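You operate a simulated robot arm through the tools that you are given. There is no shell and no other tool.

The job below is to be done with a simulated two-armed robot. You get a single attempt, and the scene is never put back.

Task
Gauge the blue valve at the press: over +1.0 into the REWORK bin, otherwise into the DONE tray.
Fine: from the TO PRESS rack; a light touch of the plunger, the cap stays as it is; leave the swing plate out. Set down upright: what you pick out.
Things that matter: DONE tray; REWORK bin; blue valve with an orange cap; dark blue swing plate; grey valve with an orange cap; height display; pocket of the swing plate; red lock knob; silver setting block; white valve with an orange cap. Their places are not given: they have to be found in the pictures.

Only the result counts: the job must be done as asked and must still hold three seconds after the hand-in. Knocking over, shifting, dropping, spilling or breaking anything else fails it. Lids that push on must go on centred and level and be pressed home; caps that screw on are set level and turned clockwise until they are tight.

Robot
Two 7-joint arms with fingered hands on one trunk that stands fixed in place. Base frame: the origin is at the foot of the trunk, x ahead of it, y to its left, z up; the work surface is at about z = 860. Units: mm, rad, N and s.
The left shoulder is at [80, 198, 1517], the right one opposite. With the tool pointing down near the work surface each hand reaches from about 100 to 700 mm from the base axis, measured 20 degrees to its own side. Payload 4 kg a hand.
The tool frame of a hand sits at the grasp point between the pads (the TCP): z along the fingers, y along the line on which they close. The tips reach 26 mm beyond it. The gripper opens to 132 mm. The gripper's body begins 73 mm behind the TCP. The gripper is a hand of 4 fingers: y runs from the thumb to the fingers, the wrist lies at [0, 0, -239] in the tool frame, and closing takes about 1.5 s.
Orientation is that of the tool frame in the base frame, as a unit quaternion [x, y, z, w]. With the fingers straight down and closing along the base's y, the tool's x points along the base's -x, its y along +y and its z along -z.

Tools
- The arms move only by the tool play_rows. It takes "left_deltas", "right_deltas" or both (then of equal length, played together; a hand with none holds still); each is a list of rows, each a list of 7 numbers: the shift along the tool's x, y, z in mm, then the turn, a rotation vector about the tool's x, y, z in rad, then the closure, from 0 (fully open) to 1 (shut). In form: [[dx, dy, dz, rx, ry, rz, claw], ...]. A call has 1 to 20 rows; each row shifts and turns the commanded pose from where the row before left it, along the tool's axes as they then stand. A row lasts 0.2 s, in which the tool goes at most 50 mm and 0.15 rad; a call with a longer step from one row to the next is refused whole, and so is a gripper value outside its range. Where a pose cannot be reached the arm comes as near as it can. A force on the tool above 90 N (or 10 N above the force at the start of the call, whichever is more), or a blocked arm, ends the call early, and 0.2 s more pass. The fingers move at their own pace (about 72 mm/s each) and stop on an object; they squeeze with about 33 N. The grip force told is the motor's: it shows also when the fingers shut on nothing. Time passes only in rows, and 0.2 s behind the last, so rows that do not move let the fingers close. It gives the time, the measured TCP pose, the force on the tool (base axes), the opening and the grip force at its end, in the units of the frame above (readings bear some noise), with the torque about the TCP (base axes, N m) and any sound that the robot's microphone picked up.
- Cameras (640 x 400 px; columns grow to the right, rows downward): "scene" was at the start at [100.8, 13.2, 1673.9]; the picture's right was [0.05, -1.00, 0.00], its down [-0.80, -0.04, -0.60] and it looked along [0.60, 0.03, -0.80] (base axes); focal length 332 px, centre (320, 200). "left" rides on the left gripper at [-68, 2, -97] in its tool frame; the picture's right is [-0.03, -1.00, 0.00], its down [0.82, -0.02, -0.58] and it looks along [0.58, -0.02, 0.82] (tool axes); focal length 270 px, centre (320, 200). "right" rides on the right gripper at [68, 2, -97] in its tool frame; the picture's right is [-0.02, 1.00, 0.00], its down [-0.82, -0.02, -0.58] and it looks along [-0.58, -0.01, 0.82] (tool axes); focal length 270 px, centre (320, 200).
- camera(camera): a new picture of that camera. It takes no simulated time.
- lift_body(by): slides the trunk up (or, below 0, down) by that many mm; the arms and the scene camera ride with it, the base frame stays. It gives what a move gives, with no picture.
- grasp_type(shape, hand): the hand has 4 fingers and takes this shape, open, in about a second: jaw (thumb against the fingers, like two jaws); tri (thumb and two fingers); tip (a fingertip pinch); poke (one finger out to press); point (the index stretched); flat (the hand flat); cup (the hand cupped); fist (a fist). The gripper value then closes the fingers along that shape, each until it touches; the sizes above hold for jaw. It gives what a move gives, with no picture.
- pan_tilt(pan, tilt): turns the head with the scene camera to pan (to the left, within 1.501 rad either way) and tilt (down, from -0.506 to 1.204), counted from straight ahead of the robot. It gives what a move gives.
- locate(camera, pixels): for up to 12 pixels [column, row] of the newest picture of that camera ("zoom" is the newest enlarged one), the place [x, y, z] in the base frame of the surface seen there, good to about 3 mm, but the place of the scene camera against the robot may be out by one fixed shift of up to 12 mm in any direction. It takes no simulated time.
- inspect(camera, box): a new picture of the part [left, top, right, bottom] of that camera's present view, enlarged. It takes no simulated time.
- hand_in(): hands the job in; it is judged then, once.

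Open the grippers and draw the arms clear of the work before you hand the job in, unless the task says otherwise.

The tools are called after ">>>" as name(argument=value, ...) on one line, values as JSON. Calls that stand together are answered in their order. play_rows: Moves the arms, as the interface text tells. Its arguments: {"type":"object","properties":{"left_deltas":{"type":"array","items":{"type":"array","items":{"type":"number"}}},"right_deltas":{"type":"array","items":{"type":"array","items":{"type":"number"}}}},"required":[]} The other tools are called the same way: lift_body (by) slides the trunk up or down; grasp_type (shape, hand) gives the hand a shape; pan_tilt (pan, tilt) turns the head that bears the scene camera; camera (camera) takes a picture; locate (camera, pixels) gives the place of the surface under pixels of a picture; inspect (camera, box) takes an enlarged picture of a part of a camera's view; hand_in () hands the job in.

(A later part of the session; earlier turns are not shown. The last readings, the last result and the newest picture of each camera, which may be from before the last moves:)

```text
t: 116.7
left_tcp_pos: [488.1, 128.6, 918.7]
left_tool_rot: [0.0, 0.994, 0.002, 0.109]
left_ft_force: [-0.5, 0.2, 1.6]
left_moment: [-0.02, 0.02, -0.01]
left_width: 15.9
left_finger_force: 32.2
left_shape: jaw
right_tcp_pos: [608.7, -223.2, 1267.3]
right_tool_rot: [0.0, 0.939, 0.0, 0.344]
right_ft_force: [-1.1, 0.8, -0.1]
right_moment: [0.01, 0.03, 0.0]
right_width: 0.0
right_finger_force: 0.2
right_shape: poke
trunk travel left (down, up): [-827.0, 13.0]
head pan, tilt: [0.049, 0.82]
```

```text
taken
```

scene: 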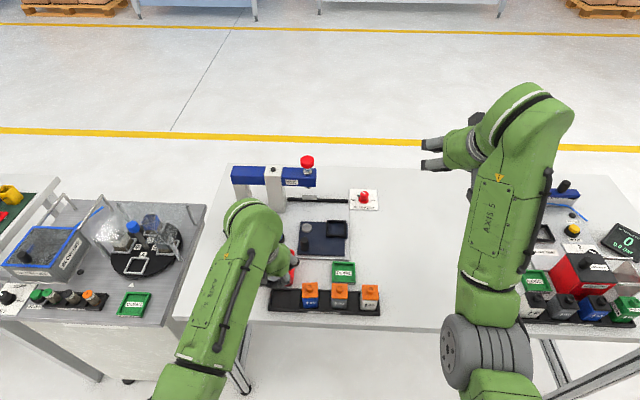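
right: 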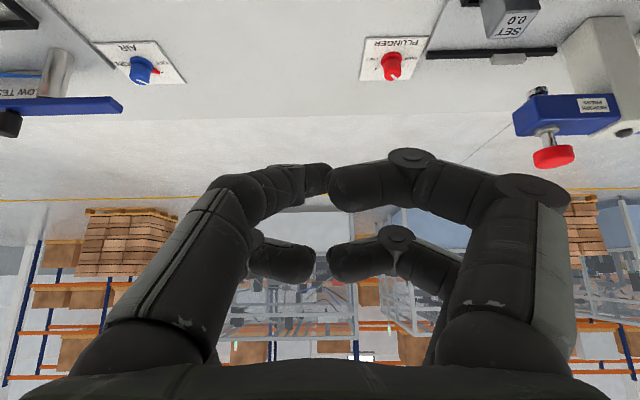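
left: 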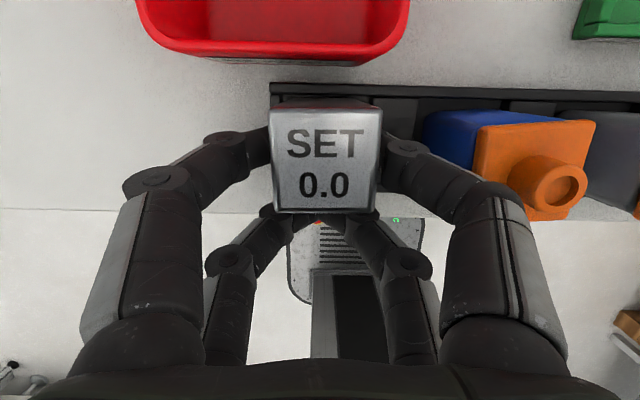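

Force turned to +1.6 N: the block is on the slot floor. I open the fingers to 0.63.

>>> play_rows(left_deltas=[[0, 0, 0, 0, 0, 0, 0.95], [0, 0, 0, 0, 0, 0, 0.85], [0, 0, 0, 0, 0, 0, 0.75], [0, 0, 0, 0, 0, 0, 0.68], [0, 0, 0, 0, 0, 0, 0.63], [0, 0, 0, 0, 0, 0, 0.63], [0, 0, 0, 0, 0, 0, 0.63]])

>>> camera(camera="left")

```text
t: 118.3
left_tcp_pos: [487.5, 127.4, 919.0]
left_tool_rot: [0.0, 0.994, 0.001, 0.109]
left_ft_force: [0.2, -0.6, -0.1]
left_moment: [0.04, -0.02, 0.0]
left_width: 48.5
left_finger_force: 0.2
left_shape: jaw
right_tcp_pos: [609.6, -223.6, 1268.5]
right_tool_rot: [0.0, 0.939, -0.001, 0.343]
right_ft_force: [-1.0, -0.1, 0.3]
right_moment: [0.0, 0.01, 0.01]
right_width: 0.2
right_finger_force: 0.1
right_shape: poke
trunk travel left (down, up): [-827.0, 13.0]
head pan, tilt: [0.049, 0.82]
```

```text
taken
```

left: 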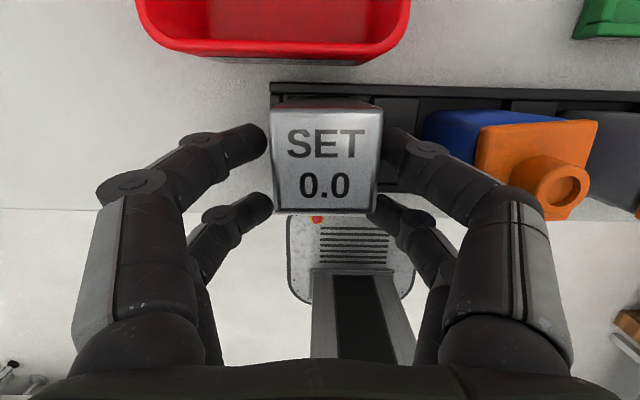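

Released and standing. I rise straight up, then step over toward the blue valve.

>>> play_rows(left_deltas=[[-2.1, -0.5, -9.8, 0, 0, 0, 0.63], [-4.3, 0, -19.5, 0, 0, 0, 0.63], [-4.3, 0, -19.5, 0, 0, 0, 0.63], [-4.3, 0, -19.5, 0, 0, 0, 0.63], [-4.3, 0, -19.5, 0, 0, 0, 0.63], [-2.1, -5, -9.8, 0, 0, 0, 0.63], [0, -35, 0, 0, 0, 0, 0.63], [0, -35, 0, 0, 0, 0, 0.63], [0, 0, 0, 0, 0, 0, 0.63]])

>>> camera(camera="left")

>>> inspect(camera="left", box=[220, 70, 440, 208])

```text
t: 120.3
left_tcp_pos: [486.0, 53.7, 1018.6]
left_tool_rot: [0.0, 0.994, 0.001, 0.108]
left_ft_force: [-0.3, 0.0, 0.1]
left_moment: [0.01, -0.03, 0.03]
left_width: 48.6
left_finger_force: 0.0
left_shape: jaw
right_tcp_pos: [609.4, -223.1, 1268.2]
right_tool_rot: [0.0, 0.939, 0.0, 0.343]
right_ft_force: [0.2, 0.3, -0.6]
right_moment: [-0.01, 0.0, -0.04]
right_width: 0.2
right_finger_force: 0.1
right_shape: poke
trunk travel left (down, up): [-827.0, 13.0]
head pan, tilt: [0.049, 0.82]
```

```text
taken
```

left: 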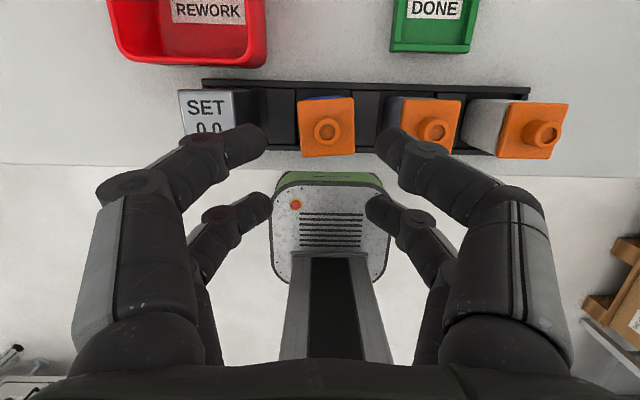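

```text
2.90 times, centred on (330, 139) of left
```

zoom: 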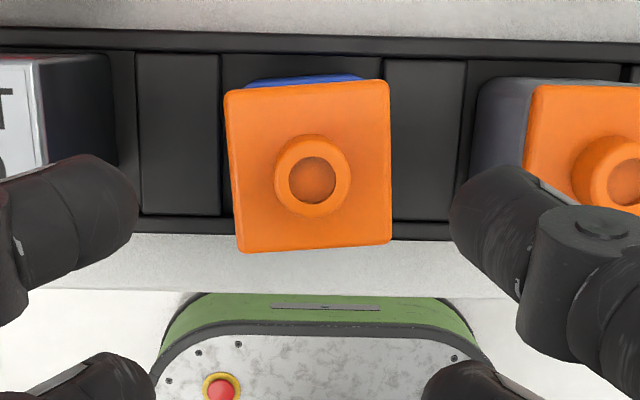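

The blue valve's cap centre is at about (327,128). I locate its cap corners and nub.

>>> locate(camera="left", pixels=[[327, 128], [327, 105], [327, 150], [302, 128], [351, 128], [326, 118], [300, 105], [350, 102], [305, 152], [352, 150], [262, 150], [390, 140]])

```text
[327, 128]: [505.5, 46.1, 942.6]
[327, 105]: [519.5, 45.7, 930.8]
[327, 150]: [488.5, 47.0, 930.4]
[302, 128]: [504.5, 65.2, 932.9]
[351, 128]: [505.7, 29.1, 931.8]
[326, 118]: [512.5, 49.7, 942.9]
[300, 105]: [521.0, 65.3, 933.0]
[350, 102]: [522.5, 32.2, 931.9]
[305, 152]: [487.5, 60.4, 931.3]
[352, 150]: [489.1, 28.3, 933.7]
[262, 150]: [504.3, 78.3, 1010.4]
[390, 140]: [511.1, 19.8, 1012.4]
```

The blue valve's centre is (504,47), cap 40 mm wide with its top at 932. I shift over it and come part way down, with fingers at about 48 mm.

>>> play_rows(left_deltas=[[2.9, -6.7, -0.6, 0, 0, 0, 0.63], [0, 0, 0, 0, 0, 0, 0.63], [3.6, 0, 16.3, 0, 0, 0, 0.63], [3.6, 0, 16.3, 0, 0, 0, 0.63], [0, 0, 0, 0, 0, 0, 0.63]])

>>> camera(camera="left")

>>> inspect(camera="left", box=[220, 70, 440, 208])

>>> locate(camera="left", pixels=[[322, 125], [295, 125], [352, 125], [322, 103], [322, 150], [383, 140], [262, 140], [400, 130]])

```text
t: 121.5
left_tcp_pos: [483.8, 45.3, 986.5]
left_tool_rot: [0.001, 0.994, 0.001, 0.108]
left_ft_force: [-0.3, -1.4, 0.3]
left_moment: [0.0, 0.01, 0.05]
left_width: 48.7
left_finger_force: 0.0
left_shape: jaw
right_tcp_pos: [610.0, -222.9, 1268.7]
right_tool_rot: [0.0, 0.939, -0.001, 0.343]
right_ft_force: [-0.5, 0.8, 0.2]
right_moment: [-0.02, 0.03, -0.01]
right_width: 0.2
right_finger_force: 0.2
right_shape: poke
trunk travel left (down, up): [-827.0, 13.0]
head pan, tilt: [0.049, 0.82]
```

```text
taken
```

left: 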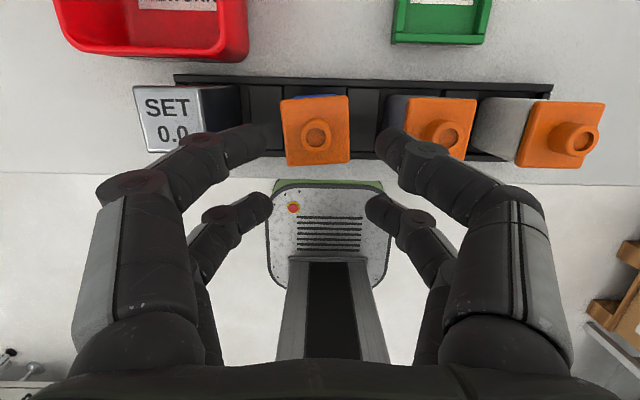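

```text
2.90 times, centred on (330, 139) of left
```

zoom: 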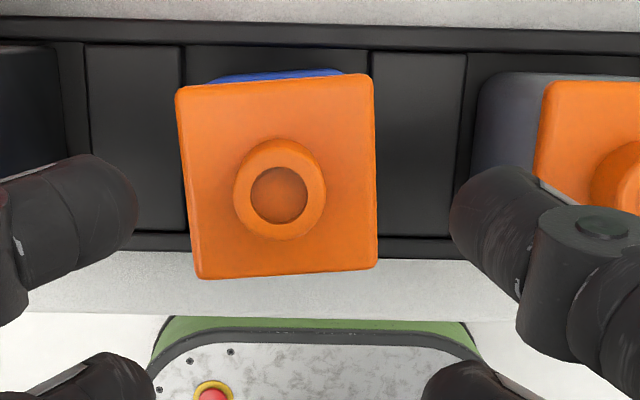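

```text
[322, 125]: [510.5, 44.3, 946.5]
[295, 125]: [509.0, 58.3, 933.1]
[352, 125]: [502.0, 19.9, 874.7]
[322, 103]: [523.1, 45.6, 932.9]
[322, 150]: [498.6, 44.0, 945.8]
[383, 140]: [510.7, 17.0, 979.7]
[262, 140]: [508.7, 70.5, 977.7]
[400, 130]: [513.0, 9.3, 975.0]
```

The valve's centre is about 2 mm to +y of the finger middle. I correct that and descend to TCP z≈914.

>>> play_rows(left_deltas=[[1.5, 2, 10, 0, 0, 0, 0.63], [3, 0, 15, 0, 0, 0, 0.63], [3.2, 0, 15, 0, 0, 0, 0.63], [3.2, 0, 15, 0, 0, 0, 0.63], [3.2, 0, 15, 0, 0, 0, 0.63], [0, 0, 0, 0, 0, 0, 0.63]])

>>> camera(camera="left")

>>> inspect(camera="scene", box=[240, 240, 400, 330])

```text
t: 122.9
left_tcp_pos: [484.9, 47.7, 913.7]
left_tool_rot: [0.0, 0.994, 0.001, 0.109]
left_ft_force: [-0.7, -0.7, 0.9]
left_moment: [0.0, -0.03, -0.02]
left_width: 48.4
left_finger_force: 0.0
left_shape: jaw
right_tcp_pos: [609.5, -222.3, 1268.7]
right_tool_rot: [0.0, 0.94, 0.0, 0.342]
right_ft_force: [0.5, -0.6, -1.0]
right_moment: [0.02, -0.01, -0.01]
right_width: 0.0
right_finger_force: 0.1
right_shape: poke
trunk travel left (down, up): [-827.0, 13.0]
head pan, tilt: [0.049, 0.82]
```

```text
taken
```

left: 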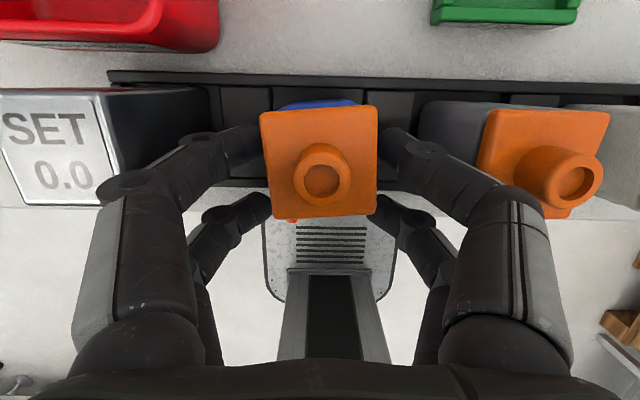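

```text
4.00 times, centred on (320, 285) of scene
```

zoom: 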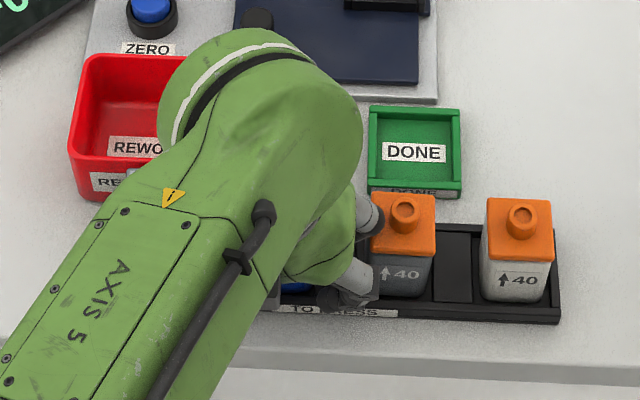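

No contact, and the valve sits between the forward fingers. I close gradually.

>>> play_rows(left_deltas=[[0, 0, 0, 0, 0, 0, 0.67], [0, 0, 0, 0, 0, 0, 0.7], [0, 0, 0, 0, 0, 0, 0.73], [0, 0, 0, 0, 0, 0, 0.78], [0, 0, 0, 0, 0, 0, 0.85], [0, 0, 0, 0, 0, 0, 1], [0, 0, 0, 0, 0, 0, 1], [0, 0, 0, 0, 0, 0, 1]])

>>> camera(camera="left")

```text
t: 124.7
left_tcp_pos: [484.5, 48.7, 913.9]
left_tool_rot: [0.0, 0.994, 0.001, 0.108]
left_ft_force: [-0.6, 0.6, -0.4]
left_moment: [0.01, -0.01, 0.0]
left_width: 17.4
left_finger_force: 32.7
left_shape: jaw
right_tcp_pos: [611.0, -223.3, 1269.8]
right_tool_rot: [-0.001, 0.94, 0.0, 0.342]
right_ft_force: [0.1, -0.1, 0.5]
right_moment: [0.02, -0.02, 0.01]
right_width: 0.1
right_finger_force: 0.0
right_shape: poke
trunk travel left (down, up): [-827.0, 13.0]
head pan, tilt: [0.049, 0.82]
```

```text
taken
```

left: 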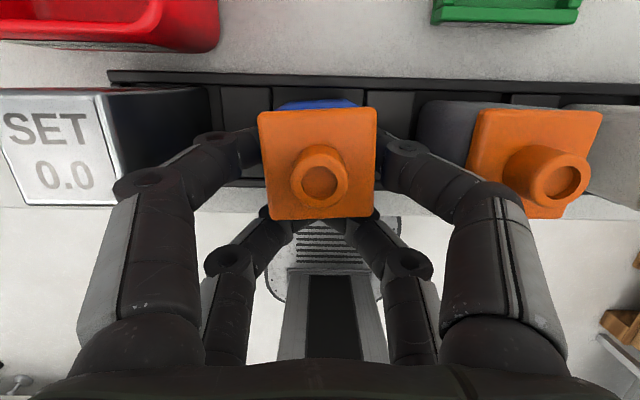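

The grey valve's cap moved about 10 px in the picture between the two views; I check its place now.

>>> inspect(camera="left", box=[380, 70, 640, 240])

>>> locate(camera="left", pixels=[[562, 180], [490, 120], [595, 120], [475, 160], [540, 140], [548, 212], [320, 185], [270, 120], [370, 115], [285, 210], [368, 210], [300, 130]])

>>> inspect(camera="scene", box=[320, 250, 400, 320])

```text
2.35 times, centred on (510, 155) of left
```

zoom: 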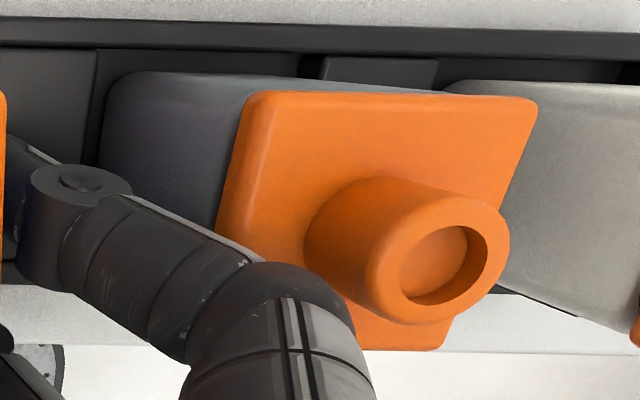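

```text
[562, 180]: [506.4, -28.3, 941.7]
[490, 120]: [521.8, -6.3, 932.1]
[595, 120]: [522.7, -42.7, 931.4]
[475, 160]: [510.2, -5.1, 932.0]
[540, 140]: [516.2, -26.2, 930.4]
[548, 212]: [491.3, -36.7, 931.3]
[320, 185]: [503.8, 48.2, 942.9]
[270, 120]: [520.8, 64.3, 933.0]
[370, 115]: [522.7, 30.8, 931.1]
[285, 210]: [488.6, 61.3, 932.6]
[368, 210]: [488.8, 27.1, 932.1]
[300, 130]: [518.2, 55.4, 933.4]
```

```text
5.71 times, centred on (360, 285) of scene
```

zoom: 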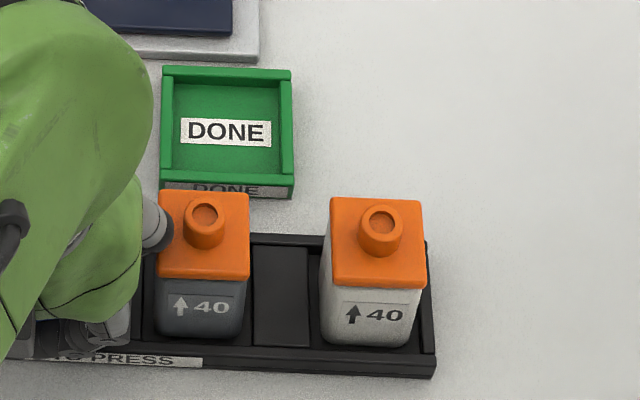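

The grey valve is upright in its slot, centred near y=-25 as before. I lift the blue valve straight up.

>>> play_rows(left_deltas=[[-1.1, 0, -4.9, 0, 0, 0, 1], [-2.1, 0, -9.8, 0, 0, 0, 1], [-3.2, 0, -14.6, 0, 0, 0, 1], [-4.3, 0, -19.5, 0, 0, 0, 1], [-4.3, 0, -19.5, 0, 0, 0, 1], [-4.3, 0, -19.5, 0, 0, 0, 1], [-4.3, 0, -19.5, 0, 0, 0, 1], [-2.1, 0, -9.8, 0, 0, 0, 1], [0, 0, 0, 0, 0, 0, 1]])

>>> camera(camera="left")

>>> inspect(camera="scene", box=[220, 200, 400, 330])

```text
t: 126.7
left_tcp_pos: [485.1, 47.2, 1032.4]
left_tool_rot: [0.001, 0.994, 0.002, 0.108]
left_ft_force: [0.6, -0.3, -1.2]
left_moment: [-0.01, 0.02, -0.03]
left_width: 17.4
left_finger_force: 32.9
left_shape: jaw
right_tcp_pos: [610.6, -223.5, 1269.2]
right_tool_rot: [0.0, 0.939, 0.0, 0.343]
right_ft_force: [0.2, 0.6, -0.2]
right_moment: [0.0, 0.02, -0.02]
right_width: 0.1
right_finger_force: 0.0
right_shape: poke
trunk travel left (down, up): [-827.0, 13.0]
head pan, tilt: [0.049, 0.82]
```

```text
taken
```

left: 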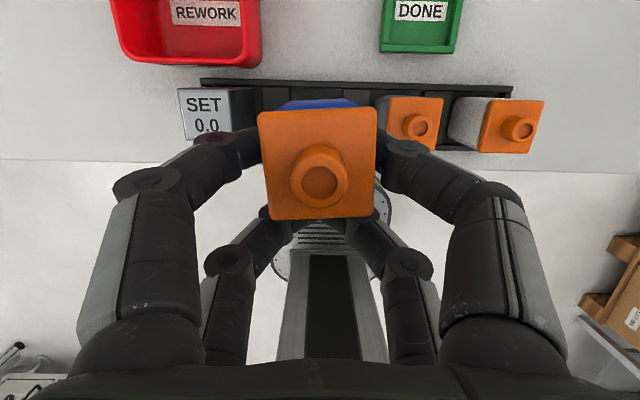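

```text
3.08 times, centred on (310, 265) of scene
```

zoom: 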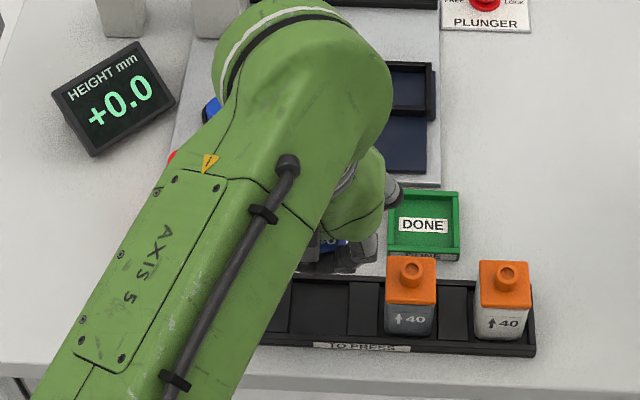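

The blue valve is held upright and the others are untouched. I carry it over to above the pocket, where TCP should be about (715.5,-14.5,1050).

>>> play_rows(left_deltas=[[-8, -2.2, 1.1, 0, 0, 0, 1], [-14.9, -4, 2.1, 0, 0, 0, 1], [-20.6, -5.6, 2.9, 0, 0, 0, 1], [-22.9, -6.2, 3.2, 0, 0, 0, 1], [-22.9, -6.2, 3.2, 0, 0, 0, 1], [-22.9, -6.2, 3.2, 0, 0, 0, 1], [-22.9, -6.2, 3.2, 0, 0, 0, 1], [-22.9, -6.2, 3.2, 0, 0, 0, 1], [-22.9, -6.2, 3.2, 0, 0, 0, 1], [-20.6, -5.6, 2.9, 0, 0, 0, 1], [-14.9, -4, 2.1, 0, 0, 0, 1], [-8, -2.2, 1.1, 0, 0, 0, 1], [-4.5, -1.2, 0.6, 0, 0, 0, 1], [0, 0, 0, 0, 0, 0, 1]])

>>> camera(camera="left")

>>> inspect(camera="left", box=[190, 60, 390, 225])

```text
t: 129.7
left_tcp_pos: [715.6, -15.3, 1050.6]
left_tool_rot: [-0.001, 0.994, 0.001, 0.108]
left_ft_force: [-0.5, 0.3, -0.8]
left_moment: [0.0, 0.03, 0.0]
left_width: 17.5
left_finger_force: 32.9
left_shape: jaw
right_tcp_pos: [610.3, -223.1, 1268.3]
right_tool_rot: [0.0, 0.939, -0.001, 0.343]
right_ft_force: [-0.1, 0.2, 0.9]
right_moment: [0.02, -0.03, 0.0]
right_width: 0.1
right_finger_force: 0.0
right_shape: poke
trunk travel left (down, up): [-827.0, 13.0]
head pan, tilt: [0.049, 0.82]
```

```text
taken
```

left: 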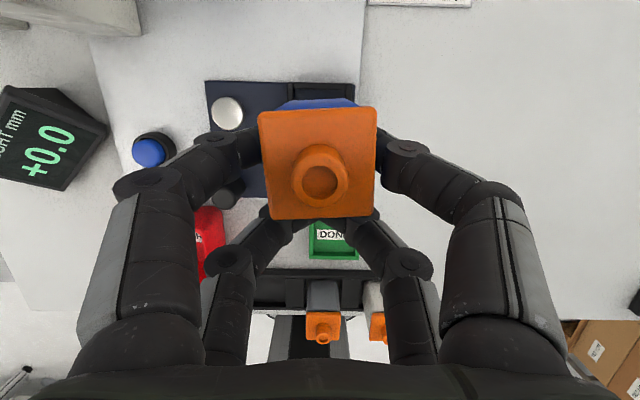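

```text
2.42 times, centred on (290, 142) of left
```

zoom: 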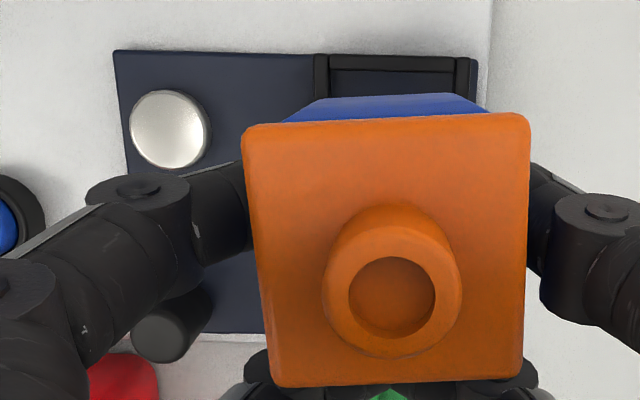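

I measure the cap and the visible pocket bars to align.

>>> locate(camera="zoom", pixels=[[250, 135], [520, 125], [275, 370], [515, 365], [390, 150], [320, 75], [465, 72], [390, 62], [110, 60], [170, 130], [170, 325], [395, 240]])

```text
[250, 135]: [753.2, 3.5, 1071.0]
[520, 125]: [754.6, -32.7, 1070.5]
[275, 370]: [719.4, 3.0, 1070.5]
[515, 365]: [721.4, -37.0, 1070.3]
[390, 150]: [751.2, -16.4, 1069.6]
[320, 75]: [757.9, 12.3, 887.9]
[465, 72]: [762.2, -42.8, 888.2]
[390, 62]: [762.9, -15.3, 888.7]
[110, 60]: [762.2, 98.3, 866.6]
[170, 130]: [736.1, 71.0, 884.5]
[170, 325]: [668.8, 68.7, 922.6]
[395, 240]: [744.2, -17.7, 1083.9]
```

The valve's centre (736.5,-16) matches the pocket's (736,-16). I lower the trunk 95 mm, leaving the valve bottom at about 911, above the 888 rim.

>>> lift_body(by=-95)

>>> play_rows(left_deltas=[[2.15, 0, 9.8, 0, 0, 0, 1], [1.1, 0, 4.9, 0, 0, 0, 1], [0, 0, 0, 0, 0, 0, 1]])

>>> camera(camera="left")

>>> inspect(camera="left", box=[190, 40, 390, 165])

```text
t: 131.0
left_tcp_pos: [717.5, -15.9, 956.3]
left_tool_rot: [0.0, 0.994, 0.003, 0.108]
left_ft_force: [0.3, -0.1, 0.1]
left_moment: [-0.01, 0.05, 0.0]
left_width: 17.2
left_finger_force: 32.9
left_shape: jaw
right_tcp_pos: [610.0, -222.9, 1173.3]
right_tool_rot: [0.0, 0.939, 0.0, 0.343]
right_ft_force: [0.2, -0.1, -0.1]
right_moment: [0.02, 0.0, 0.0]
right_width: 0.1
right_finger_force: 0.1
right_shape: poke
trunk travel left (down, up): [-732.0, 108.0]
head pan, tilt: [0.049, 0.82]
```

```text
t: 131.8
left_tcp_pos: [715.5, -14.8, 941.6]
left_tool_rot: [-0.001, 0.994, 0.002, 0.107]
left_ft_force: [0.2, -0.5, -1.2]
left_moment: [-0.03, 0.05, 0.01]
left_width: 16.9
left_finger_force: 33.3
left_shape: jaw
right_tcp_pos: [611.0, -222.8, 1174.1]
right_tool_rot: [-0.001, 0.939, 0.0, 0.344]
right_ft_force: [-0.5, -1.0, -0.1]
right_moment: [0.01, -0.04, -0.03]
right_width: 0.1
right_finger_force: 0.1
right_shape: poke
trunk travel left (down, up): [-732.0, 108.0]
head pan, tilt: [0.049, 0.82]
```

```text
taken
```

left: 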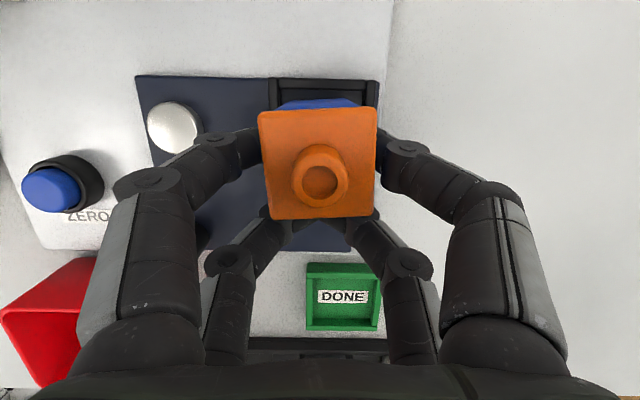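

```text
3.20 times, centred on (290, 102) of left
```

zoom: 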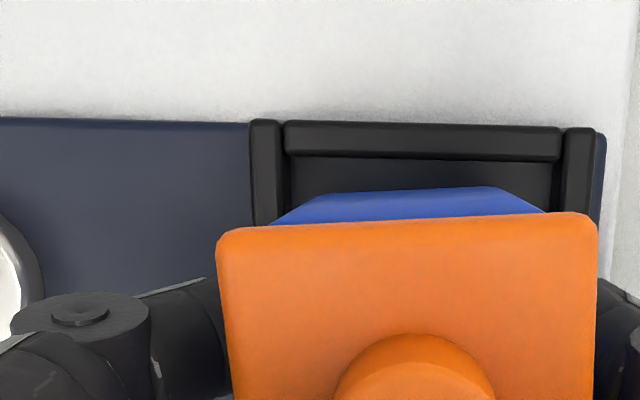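

The valve lines up inside the frame. I lower 15 mm, then feel for the floor.

>>> play_rows(left_deltas=[[0.86, 0, 3.9, 0, 0, 0, 1], [0.86, 0, 3.9, 0, 0, 0, 1], [0.86, 0, 3.9, 0, 0, 0, 1], [0.64, 0, 2.9, 0, 0, 0, 1], [0, 0, 0, 0, 0, 0, 1]])

```text
t: 133.0
left_tcp_pos: [716.3, -16.2, 927.3]
left_tool_rot: [0.001, 0.994, 0.001, 0.108]
left_ft_force: [0.1, -0.3, 0.0]
left_moment: [-0.02, -0.01, 0.0]
left_width: 17.4
left_finger_force: 32.9
left_shape: jaw
right_tcp_pos: [610.7, -222.9, 1172.9]
right_tool_rot: [0.0, 0.939, 0.0, 0.343]
right_ft_force: [-0.7, 0.8, 0.2]
right_moment: [-0.01, -0.01, -0.02]
right_width: 0.1
right_finger_force: 0.0
right_shape: poke
trunk travel left (down, up): [-732.0, 108.0]
head pan, tilt: [0.049, 0.82]
```

>>> play_rows(left_deltas=[[0.22, 0, 0.98, 0, 0, 0, 1], [0.22, 0, 0.98, 0, 0, 0, 1], [0.22, 0, 0.98, 0, 0, 0, 1], [0, 0, 0, 0, 0, 0, 1]])

```text
t: 134.0
left_tcp_pos: [716.4, -15.0, 923.7]
left_tool_rot: [0.0, 0.994, 0.003, 0.108]
left_ft_force: [0.3, -0.2, 0.1]
left_moment: [0.01, -0.01, 0.05]
left_width: 17.2
left_finger_force: 32.6
left_shape: jaw
right_tcp_pos: [610.6, -222.5, 1173.3]
right_tool_rot: [0.0, 0.939, -0.001, 0.343]
right_ft_force: [0.3, 0.3, -0.7]
right_moment: [0.02, -0.02, 0.0]
right_width: 0.2
right_finger_force: 0.2
right_shape: poke
trunk travel left (down, up): [-732.0, 108.0]
head pan, tilt: [0.049, 0.82]
```

Force has gone from about -1 to 0; one more millimetre to confirm contact.

>>> play_rows(left_deltas=[[0.22, 0, 0.98, 0, 0, 0, 1], [0.11, 0, 0.5, 0, 0, 0, 1], [0, 0, 0, 0, 0, 0, 1]])

>>> camera(camera="left")

```text
t: 134.8
left_tcp_pos: [717.4, -14.0, 922.9]
left_tool_rot: [0.0, 0.994, 0.001, 0.11]
left_ft_force: [2.6, -0.3, 5.8]
left_moment: [-0.02, -0.14, -0.02]
left_width: 17.5
left_finger_force: 33.0
left_shape: jaw
right_tcp_pos: [608.8, -223.0, 1173.3]
right_tool_rot: [-0.001, 0.939, 0.0, 0.343]
right_ft_force: [0.5, 0.6, 0.1]
right_moment: [-0.01, -0.02, 0.0]
right_width: 0.1
right_finger_force: 0.1
right_shape: poke
trunk travel left (down, up): [-732.0, 108.0]
head pan, tilt: [0.049, 0.82]
```

```text
taken
```

left: 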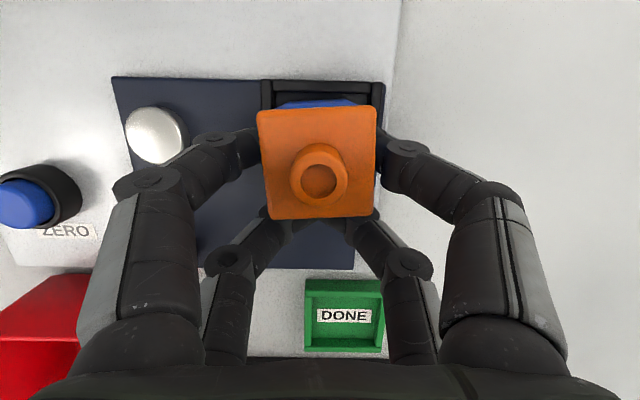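

The valve is on the pocket floor (+5.8 N). I open to 0.6 and rise.

>>> play_rows(left_deltas=[[-0.1, 0, -0.5, 0, 0, 0, 1], [0, 0, 0, 0, 0, 0, 0.92], [0, 0, 0, 0, 0, 0, 0.82], [0, 0, 0, 0, 0, 0, 0.72], [0, 0, 0, 0, 0, 0, 0.65], [0, 0, 0, 0, 0, 0, 0.6], [0, 0, 0, 0, 0, 0, 0.58], [0, 0, 0, 0, 0, 0, 0.58], [0, 0, 0, 0, 0, 0, 0.58]])

>>> camera(camera="left")

```text
t: 136.8
left_tcp_pos: [716.1, -14.6, 921.9]
left_tool_rot: [0.0, 0.994, 0.001, 0.108]
left_ft_force: [-0.4, -0.3, 0.2]
left_moment: [-0.03, -0.01, 0.02]
left_width: 55.0
left_finger_force: 0.0
left_shape: jaw
right_tcp_pos: [609.5, -223.0, 1173.4]
right_tool_rot: [0.0, 0.939, -0.001, 0.343]
right_ft_force: [-0.4, -0.7, 0.0]
right_moment: [-0.03, 0.05, 0.01]
right_width: 0.0
right_finger_force: 0.1
right_shape: poke
trunk travel left (down, up): [-732.0, 108.0]
head pan, tilt: [0.049, 0.82]
```

```text
taken
```

left: 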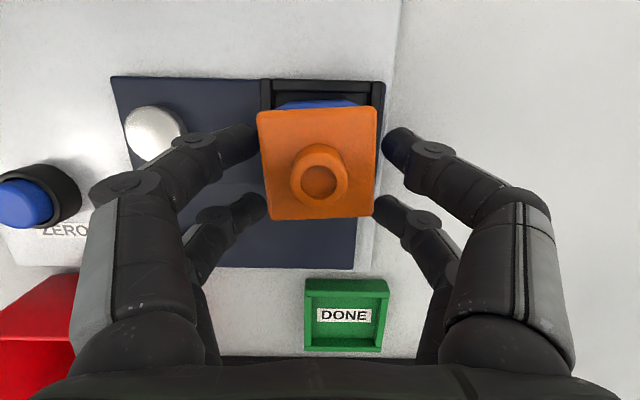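

Released, valve upright. I rise straight up 110 mm.

>>> play_rows(left_deltas=[[-1.1, 1, -4.9, 0, 0, 0, 0.58], [-2.1, 1, -9.8, 0, 0, 0, 0.58], [-4.3, 0, -19.5, 0, 0, 0, 0.58], [-4.3, 0, -19.5, 0, 0, 0, 0.58], [-4.3, 0, -19.5, 0, 0, 0, 0.58], [-4.3, 0, -19.5, 0, 0, 0, 0.58], [-4.3, 0, -19.5, 0, 0, 0, 0.58], [0, 0, 0, 0, 0, 0, 0.58]])

>>> camera(camera="left")

>>> inspect(camera="left", box=[190, 60, 390, 225])

```text
t: 138.6
left_tcp_pos: [716.3, -12.1, 1037.8]
left_tool_rot: [0.0, 0.994, 0.002, 0.109]
left_ft_force: [-0.5, 0.1, -0.6]
left_moment: [0.02, 0.03, 0.01]
left_width: 54.8
left_finger_force: 0.0
left_shape: jaw
right_tcp_pos: [610.4, -222.9, 1173.9]
right_tool_rot: [0.0, 0.939, 0.0, 0.343]
right_ft_force: [0.7, 0.4, 0.5]
right_moment: [0.0, 0.0, -0.02]
right_width: 0.0
right_finger_force: 0.2
right_shape: poke
trunk travel left (down, up): [-732.0, 108.0]
head pan, tilt: [0.049, 0.82]
```

```text
taken
```

left: 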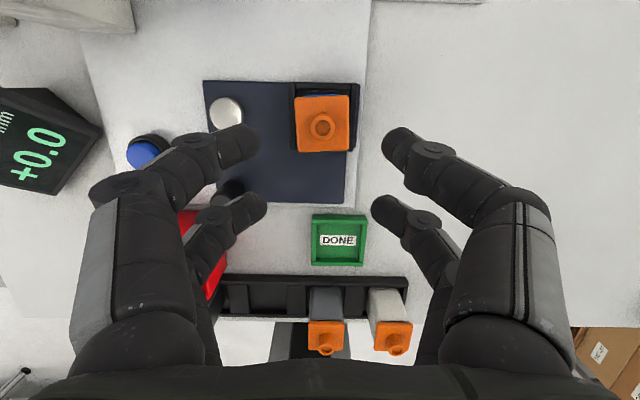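

```text
2.42 times, centred on (290, 142) of left
```

zoom: 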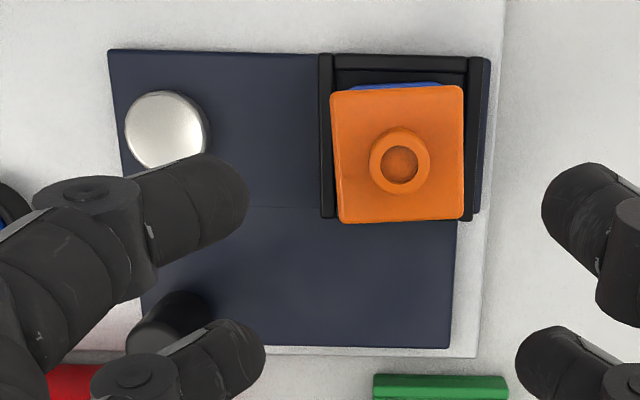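

The blue valve stands in the pocket. I move the left hand over the post again.

>>> play_rows(left_deltas=[[18.4, 29, -4.1, 0, 0, 0, 0.65], [18.4, 29, -4.1, 0, 0, 0, 0.7], [18.4, 29, -4.1, 0, 0, 0, 0.7], [4.8, 0, 21.8, 0, 0, 0, 0.7], [4.8, 0, 21.8, 0, 0, 0, 0.7], [4.8, 0, 21.8, 0, 0, 0, 0.7], [0, 0, 0, 0, 0, 0, 0.7]])

>>> camera(camera="left")

>>> locate(camera="left", pixels=[[320, 165], [308, 165], [334, 165], [320, 152], [320, 178]])

```text
t: 140.2
left_tcp_pos: [660.3, 71.7, 972.4]
left_tool_rot: [-0.001, 0.994, 0.002, 0.108]
left_ft_force: [0.6, -0.4, 0.4]
left_moment: [0.02, 0.0, -0.01]
left_width: 39.9
left_finger_force: 0.1
left_shape: jaw
right_tcp_pos: [609.9, -223.0, 1172.8]
right_tool_rot: [0.0, 0.939, -0.001, 0.343]
right_ft_force: [-0.5, 0.2, -0.5]
right_moment: [0.04, 0.02, 0.02]
right_width: 0.0
right_finger_force: 0.0
right_shape: poke
trunk travel left (down, up): [-732.0, 108.0]
head pan, tilt: [0.049, 0.82]
```

```text
taken
```

left: 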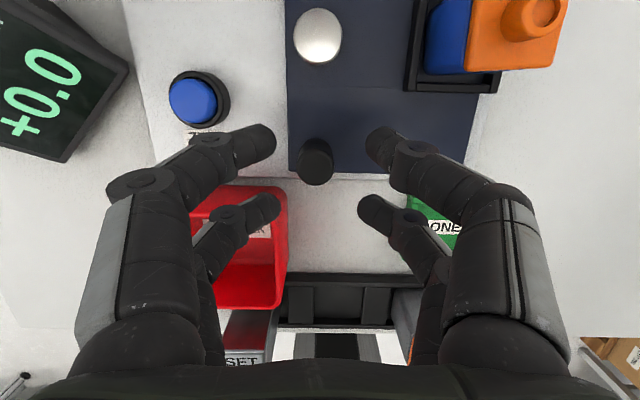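

```text
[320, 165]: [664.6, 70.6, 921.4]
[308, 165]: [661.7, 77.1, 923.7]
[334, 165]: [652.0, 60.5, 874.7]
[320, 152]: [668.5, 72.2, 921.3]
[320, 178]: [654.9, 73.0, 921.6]
```

Post is at (661.5,74); I shift +2 mm in y, and descend with a small forward bias.

>>> play_rows(left_deltas=[[0.5, 2, 9.3, 0, 0, 0, 0.7], [2.5, 0, 11.8, 0, 0, 0, 0.7], [2.5, 0, 11.8, 0, 0, 0, 0.7], [2.5, 0, 11.8, 0, 0, 0, 0.7], [2.5, 0, 11.8, 0, 0, 0, 0.7], [0, 0, 0, 0, 0, 0, 0.7]])

>>> play_rows(left_deltas=[[2, 0, -0.4, 0, 0, 0, 0.7], [0, 0, 0, 0, 0, 0, 0.78], [0, 0, 0, 0, 0, 0, 0.85], [0, 0, 0, 0, 0, 0, 0.93], [0, 0, 0, 0, 0, 0, 0.93], [0, 0, 0, 0, 0, 0, 0.93]])

>>> camera(camera="left")

```text
t: 141.6
left_tcp_pos: [662.1, 76.3, 913.4]
left_tool_rot: [-0.001, 0.994, 0.002, 0.108]
left_ft_force: [-0.8, -0.4, -0.4]
left_moment: [0.01, 0.0, 0.03]
left_width: 40.0
left_finger_force: 0.0
left_shape: jaw
right_tcp_pos: [609.5, -221.9, 1173.5]
right_tool_rot: [0.0, 0.939, -0.001, 0.343]
right_ft_force: [-0.1, 0.2, -0.5]
right_moment: [-0.01, 0.0, 0.01]
right_width: 0.0
right_finger_force: 0.0
right_shape: poke
trunk travel left (down, up): [-732.0, 108.0]
head pan, tilt: [0.049, 0.82]
```

```text
t: 143.0
left_tcp_pos: [660.0, 75.6, 913.4]
left_tool_rot: [0.0, 0.994, 0.001, 0.108]
left_ft_force: [0.1, -0.6, 0.0]
left_moment: [-0.01, 0.01, -0.02]
left_width: 9.7
left_finger_force: 0.1
left_shape: jaw
right_tcp_pos: [608.8, -223.5, 1174.9]
right_tool_rot: [0.0, 0.939, -0.001, 0.343]
right_ft_force: [0.9, 0.3, -0.6]
right_moment: [-0.02, 0.0, 0.01]
right_width: 0.0
right_finger_force: 0.1
right_shape: poke
trunk travel left (down, up): [-732.0, 108.0]
head pan, tilt: [0.049, 0.82]
```

```text
taken
```

left: 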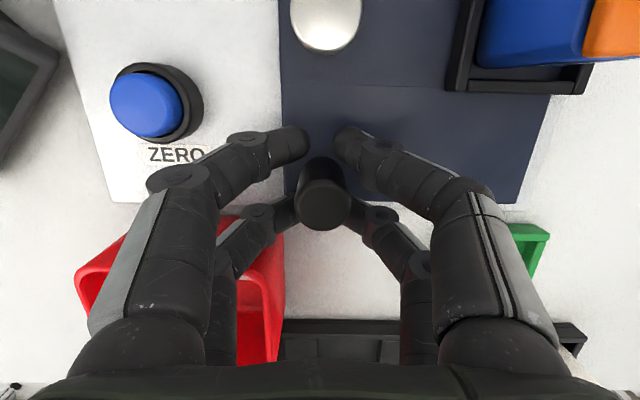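

The cage is closed around the post without force. I swing the first 45°, with the valve aboard, at the same gentle speed.

>>> play_rows(left_deltas=[[-0.28, -6.67, 0.06, 0, 0, 0, 0.93], [-0.85, -6.62, 0.19, 0, 0, 0, 0.93], [-1.41, -6.52, 0.31, 0, 0, 0, 0.93], [-1.96, -6.36, 0.43, 0, 0, 0, 0.93], [-2.49, -6.17, 0.55, 0, 0, 0, 0.93], [-3.01, -5.92, 0.66, 0, 0, 0, 0.93], [-3.5, -5.63, 0.77, 0, 0, 0, 0.93], [-3.96, -5.29, 0.87, 0, 0, 0, 0.93], [-4.4, -4.92, 0.97, 0, 0, 0, 0.93], [0, 0, 0, 0, -0.05, 0, 0.93], [0, 0, 0, 0, -0.05, 0, 0.93], [0, 0, 0, 0, -0.05, 0, 0.93], [0, 0, 0, 0, 0, 0, 0.93]])

>>> camera(camera="left")

>>> camera(camera="right")

```text
t: 145.8
left_tcp_pos: [681.9, 20.2, 912.5]
left_tool_rot: [0.0, 0.983, 0.001, 0.182]
left_ft_force: [-1.3, -1.3, 0.1]
left_moment: [-0.03, 0.03, -0.01]
left_width: 9.5
left_finger_force: 0.0
left_shape: jaw
right_tcp_pos: [609.1, -223.7, 1172.7]
right_tool_rot: [0.001, 0.939, -0.001, 0.343]
right_ft_force: [0.0, 0.3, -0.5]
right_moment: [0.0, -0.01, 0.01]
right_width: 0.0
right_finger_force: 0.0
right_shape: poke
trunk travel left (down, up): [-732.0, 108.0]
head pan, tilt: [0.049, 0.82]
```

```text
taken
```

left: 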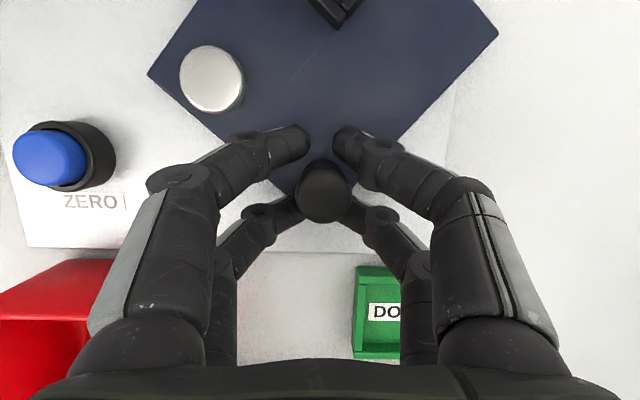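

```text
taken
```

right: 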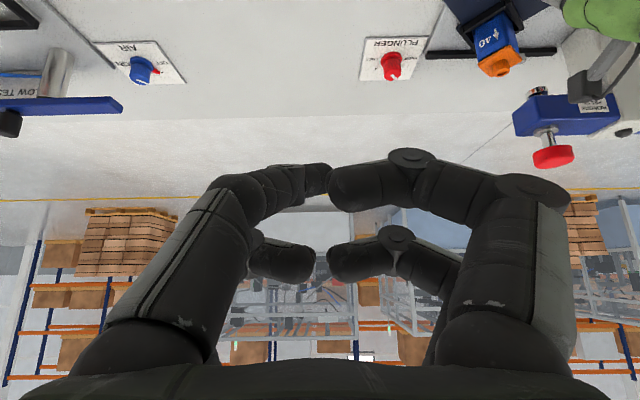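

Fine so far: the valve is upright on the plate. I go through most of the second half, stopping just before the stop.

>>> play_rows(left_deltas=[[-4.59, -4.51, 1.77, 0, 0, 0, 0.93], [-4.94, -4.06, 1.9, 0, 0, 0, 0.93], [-5.25, -3.59, 2.03, 0, 0, 0, 0.93], [-5.52, -3.08, 2.13, 0, 0, 0, 0.93], [-5.76, -2.55, 2.22, 0, 0, 0, 0.93], [-5.93, -2.01, 2.29, 0, 0, 0, 0.93], [-6.08, -1.44, 2.35, 0, 0, 0, 0.93], [-4.5, -0.7, 1.73, 0, 0, 0, 0.93], [0, 0, 0, 0, 0, 0, 0.93]])

>>> camera(camera="left")

```text
t: 147.8
left_tcp_pos: [727.2, -1.6, 911.5]
left_tool_rot: [0.001, 0.983, 0.001, 0.183]
left_ft_force: [0.1, -0.2, -0.2]
left_moment: [0.02, -0.02, -0.02]
left_width: 9.3
left_finger_force: 0.0
left_shape: jaw
right_tcp_pos: [609.7, -222.1, 1173.9]
right_tool_rot: [-0.001, 0.939, 0.0, 0.343]
right_ft_force: [-1.0, -0.5, 0.5]
right_moment: [0.01, 0.01, -0.01]
right_width: 0.2
right_finger_force: 0.0
right_shape: poke
trunk travel left (down, up): [-732.0, 108.0]
head pan, tilt: [0.049, 0.82]
```

```text
taken
```

left: 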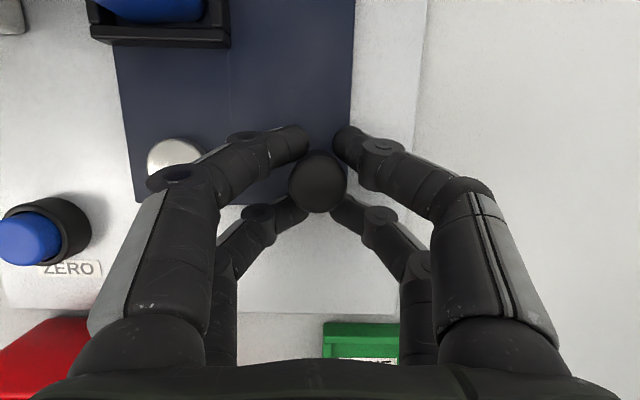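

Nearly square. I advance 1.5 mm per row to find the stop.

>>> play_rows(left_deltas=[[-1.4, 0, 0.54, 0, 0, 0, 0.93], [-1.4, 0, 0.54, 0, 0, 0, 0.93], [0, 0, 0, 0, 0, 0, 0.93]])

```text
t: 148.6
left_tcp_pos: [730.5, -0.8, 911.8]
left_tool_rot: [0.001, 0.983, 0.002, 0.182]
left_ft_force: [0.3, 0.0, 0.5]
left_moment: [0.01, 0.01, 0.0]
left_width: 9.3
left_finger_force: 0.0
left_shape: jaw
right_tcp_pos: [609.0, -222.3, 1173.9]
right_tool_rot: [-0.001, 0.94, -0.001, 0.343]
right_ft_force: [-0.3, -0.5, 0.4]
right_moment: [0.0, -0.01, 0.02]
right_width: 0.2
right_finger_force: 0.1
right_shape: poke
trunk travel left (down, up): [-732.0, 108.0]
head pan, tilt: [0.049, 0.82]
```

No stop yet; another 2 mm.

>>> play_rows(left_deltas=[[-0.93, 0, 0.36, 0, 0, 0, 0.93], [-0.93, 0, 0.36, 0, 0, 0, 0.93], [0, 0, 0, 0, 0, 0, 0.93]])

>>> camera(camera="left")

```text
t: 149.4
left_tcp_pos: [732.2, 0.0, 912.7]
left_tool_rot: [0.0, 0.983, 0.002, 0.182]
left_ft_force: [-2.5, 0.0, -0.6]
left_moment: [-0.02, 0.03, 0.03]
left_width: 9.3
left_finger_force: 0.1
left_shape: jaw
right_tcp_pos: [609.3, -221.7, 1174.7]
right_tool_rot: [-0.001, 0.939, 0.0, 0.343]
right_ft_force: [-0.1, 0.1, -0.6]
right_moment: [-0.06, -0.02, 0.04]
right_width: 0.0
right_finger_force: 0.0
right_shape: poke
trunk travel left (down, up): [-732.0, 108.0]
head pan, tilt: [0.049, 0.82]
```

```text
taken
```

left: 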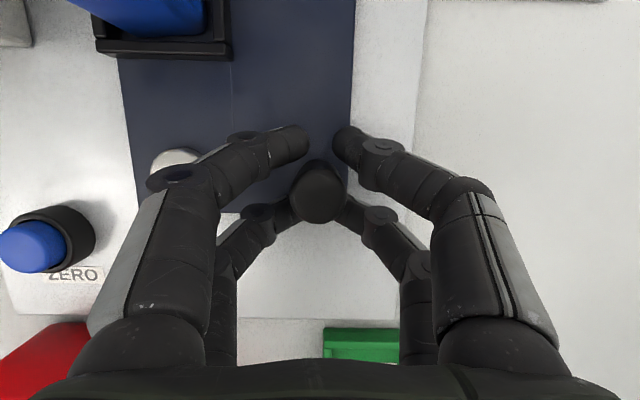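

The stop is just being felt (-2.5 N). I press 1 mm more to seat it.

>>> play_rows(left_deltas=[[-0.93, 0, 0.36, 0, 0, 0, 0.93], [0, 0, 0, 0, 0, 0, 0.93]])

```text
t: 150.0
left_tcp_pos: [732.8, -0.4, 912.8]
left_tool_rot: [0.0, 0.983, 0.002, 0.183]
left_ft_force: [-3.9, 0.3, -0.2]
left_moment: [0.01, 0.05, 0.03]
left_width: 9.7
left_finger_force: 0.1
left_shape: jaw
right_tcp_pos: [608.8, -223.6, 1173.2]
right_tool_rot: [-0.001, 0.94, -0.001, 0.342]
right_ft_force: [-0.9, -0.6, 0.3]
right_moment: [0.02, -0.03, 0.04]
right_width: 0.0
right_finger_force: 0.0
right_shape: poke
trunk travel left (down, up): [-732.0, 108.0]
head pan, tilt: [0.049, 0.82]
```

Seated against the stop (-3.9 N). I open slightly, rise off the post, and take the left hand to the viewing place at (633,175,1000).

>>> play_rows(left_deltas=[[0.93, 0, -0.36, 0, 0, 0, 0.85], [0, 0, 0, 0, 0, 0, 0.75], [0, 0, 0, 0, 0, 0, 0.72], [-3.6, 0, -9.3, 0, 0, 0, 0.72], [-7.2, 0, -18.7, 0, 0, 0, 0.72], [-7.2, 0, -18.7, 0, 0, 0, 0.72], [-7.2, 0, -18.7, 0, 0, 0, 0.72], [-7.2, 0, -18.7, 0, 0, 0, 0.72], [0, 0, 0, 0, 0, 0, 0.72], [15.1, 29.3, -5.8, 0, 0, 0, 0.72], [15.1, 29.3, -5.8, 0, 0, 0, 0.72], [15.1, 29.3, -5.8, 0, 0, 0, 0.72], [15.1, 29.3, -5.8, 0, 0, 0, 0.72], [15.1, 29.3, -5.8, 0, 0, 0, 0.72], [15.1, 29.3, -5.8, 0, 0, 0, 0.72], [0, 0, 0, 0, 0, 0, 0.72]])

>>> camera(camera="left")

>>> inspect(camera="scene", box=[240, 110, 400, 230])

```text
t: 153.4
left_tcp_pos: [637.7, 174.5, 1002.1]
left_tool_rot: [0.001, 0.983, 0.002, 0.182]
left_ft_force: [-0.4, -0.7, -0.3]
left_moment: [0.03, 0.0, -0.01]
left_width: 36.7
left_finger_force: 0.0
left_shape: jaw
right_tcp_pos: [610.5, -224.1, 1172.6]
right_tool_rot: [0.001, 0.939, -0.001, 0.343]
right_ft_force: [0.3, -1.3, -0.3]
right_moment: [0.02, 0.04, 0.05]
right_width: 0.2
right_finger_force: 0.0
right_shape: poke
trunk travel left (down, up): [-732.0, 108.0]
head pan, tilt: [0.049, 0.82]
```

```text
taken
```

left: 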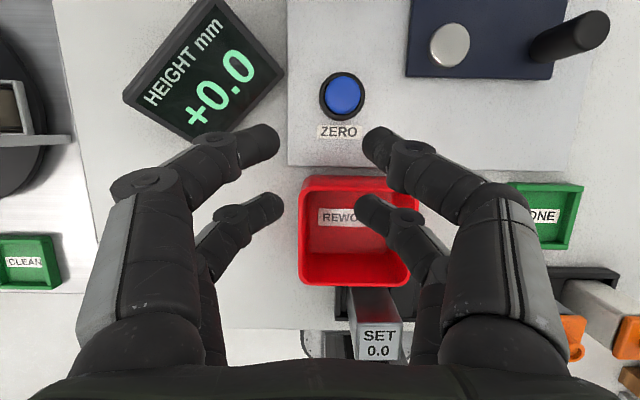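

```text
3.33 times, centred on (320, 170) of scene
```

zoom: 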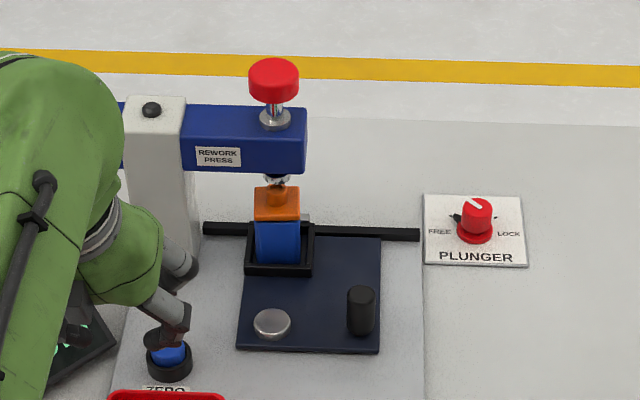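

The valve's nub is right under the plunger foot. I bring the right hand back over the plunger the same way as before.

>>> play_rows(right_deltas=[[0, 25, 0, 0, 0, 0, 0], [-11.6, 25.2, 9.8, 0, 0, 0, 0], [-11.6, 25.2, 9.8, 0, 0, 0, 0], [-11.6, 25.2, 9.8, 0, 0, 0, 0], [-11.6, 25.2, 9.8, 0, 0, 0, 0], [-11.6, 25.2, 9.8, 0, 0, 0, 0], [-10.9, 22.2, 17.3, 0, 0, 0, 0], [-10.9, 22.2, 17.3, 0, 0, 0, 0], [-10.9, 22.2, 17.3, 0, 0, 0, 0], [-10.9, 22.2, 17.3, 0, 0, 0, 0], [-10.9, 22.2, 17.3, 0, 0, 0, 0], [-10.9, 22.2, 17.3, 0, 0, 0, 0], [-12.2, 13.5, 10.3, 0, 0, 0, 0], [0, 0, 0, 0, 0, 0, 0]])

>>> camera(camera="right")

```text
t: 156.4
left_tcp_pos: [637.9, 176.2, 1002.3]
left_tool_rot: [0.001, 0.983, 0.001, 0.182]
left_ft_force: [-0.2, 0.9, 0.7]
left_moment: [0.03, -0.01, -0.03]
left_width: 36.5
left_finger_force: 0.0
left_shape: jaw
right_tcp_pos: [817.5, 75.3, 1135.6]
right_tool_rot: [0.0, 0.939, 0.0, 0.343]
right_ft_force: [-0.1, -0.4, -0.4]
right_moment: [0.0, 0.02, 0.0]
right_width: 0.2
right_finger_force: 0.0
right_shape: poke
trunk travel left (down, up): [-732.0, 108.0]
head pan, tilt: [0.049, 0.82]
```

```text
taken
```

right: 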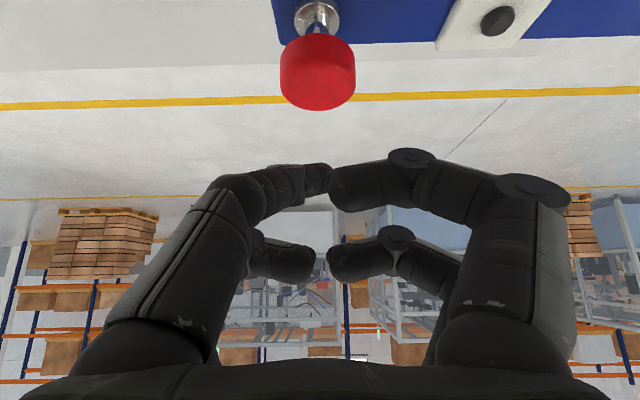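

In place. I descend to just above the knob (z≈1097).

>>> play_rows(right_deltas=[[6.46, 0, 7.63, 0, 0, 0, 0], [6.46, 0, 7.63, 0, 0, 0, 0], [5.2, 0, 6.1, 0, 0, 0, 0], [2.6, 0, 3.05, 0, 0, 0, 0], [2.6, 0, 3.05, 0, 0, 0, 0], [0, 0, 0, 0, 0, 0, 0]])

>>> camera(camera="right")

```text
t: 157.8
left_tcp_pos: [639.2, 175.6, 1002.4]
left_tool_rot: [0.0, 0.983, 0.002, 0.182]
left_ft_force: [0.7, 0.2, 0.7]
left_moment: [0.01, -0.02, 0.01]
left_width: 36.6
left_finger_force: 0.1
left_shape: jaw
right_tcp_pos: [818.0, 75.4, 1099.3]
right_tool_rot: [0.0, 0.939, 0.0, 0.343]
right_ft_force: [0.0, 0.4, -0.4]
right_moment: [0.0, -0.03, 0.01]
right_width: 0.0
right_finger_force: 0.0
right_shape: poke
trunk travel left (down, up): [-732.0, 108.0]
head pan, tilt: [0.049, 0.82]
```

```text
taken
```

right: 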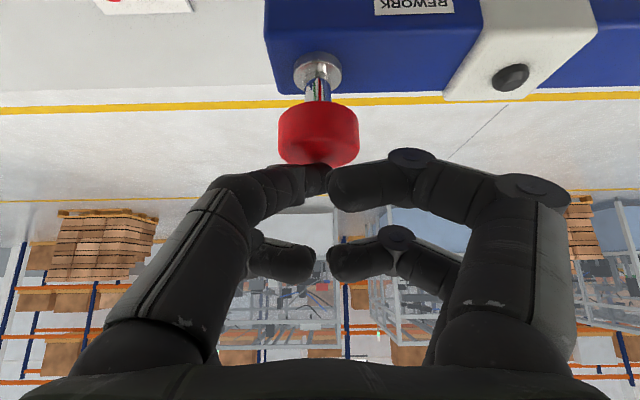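

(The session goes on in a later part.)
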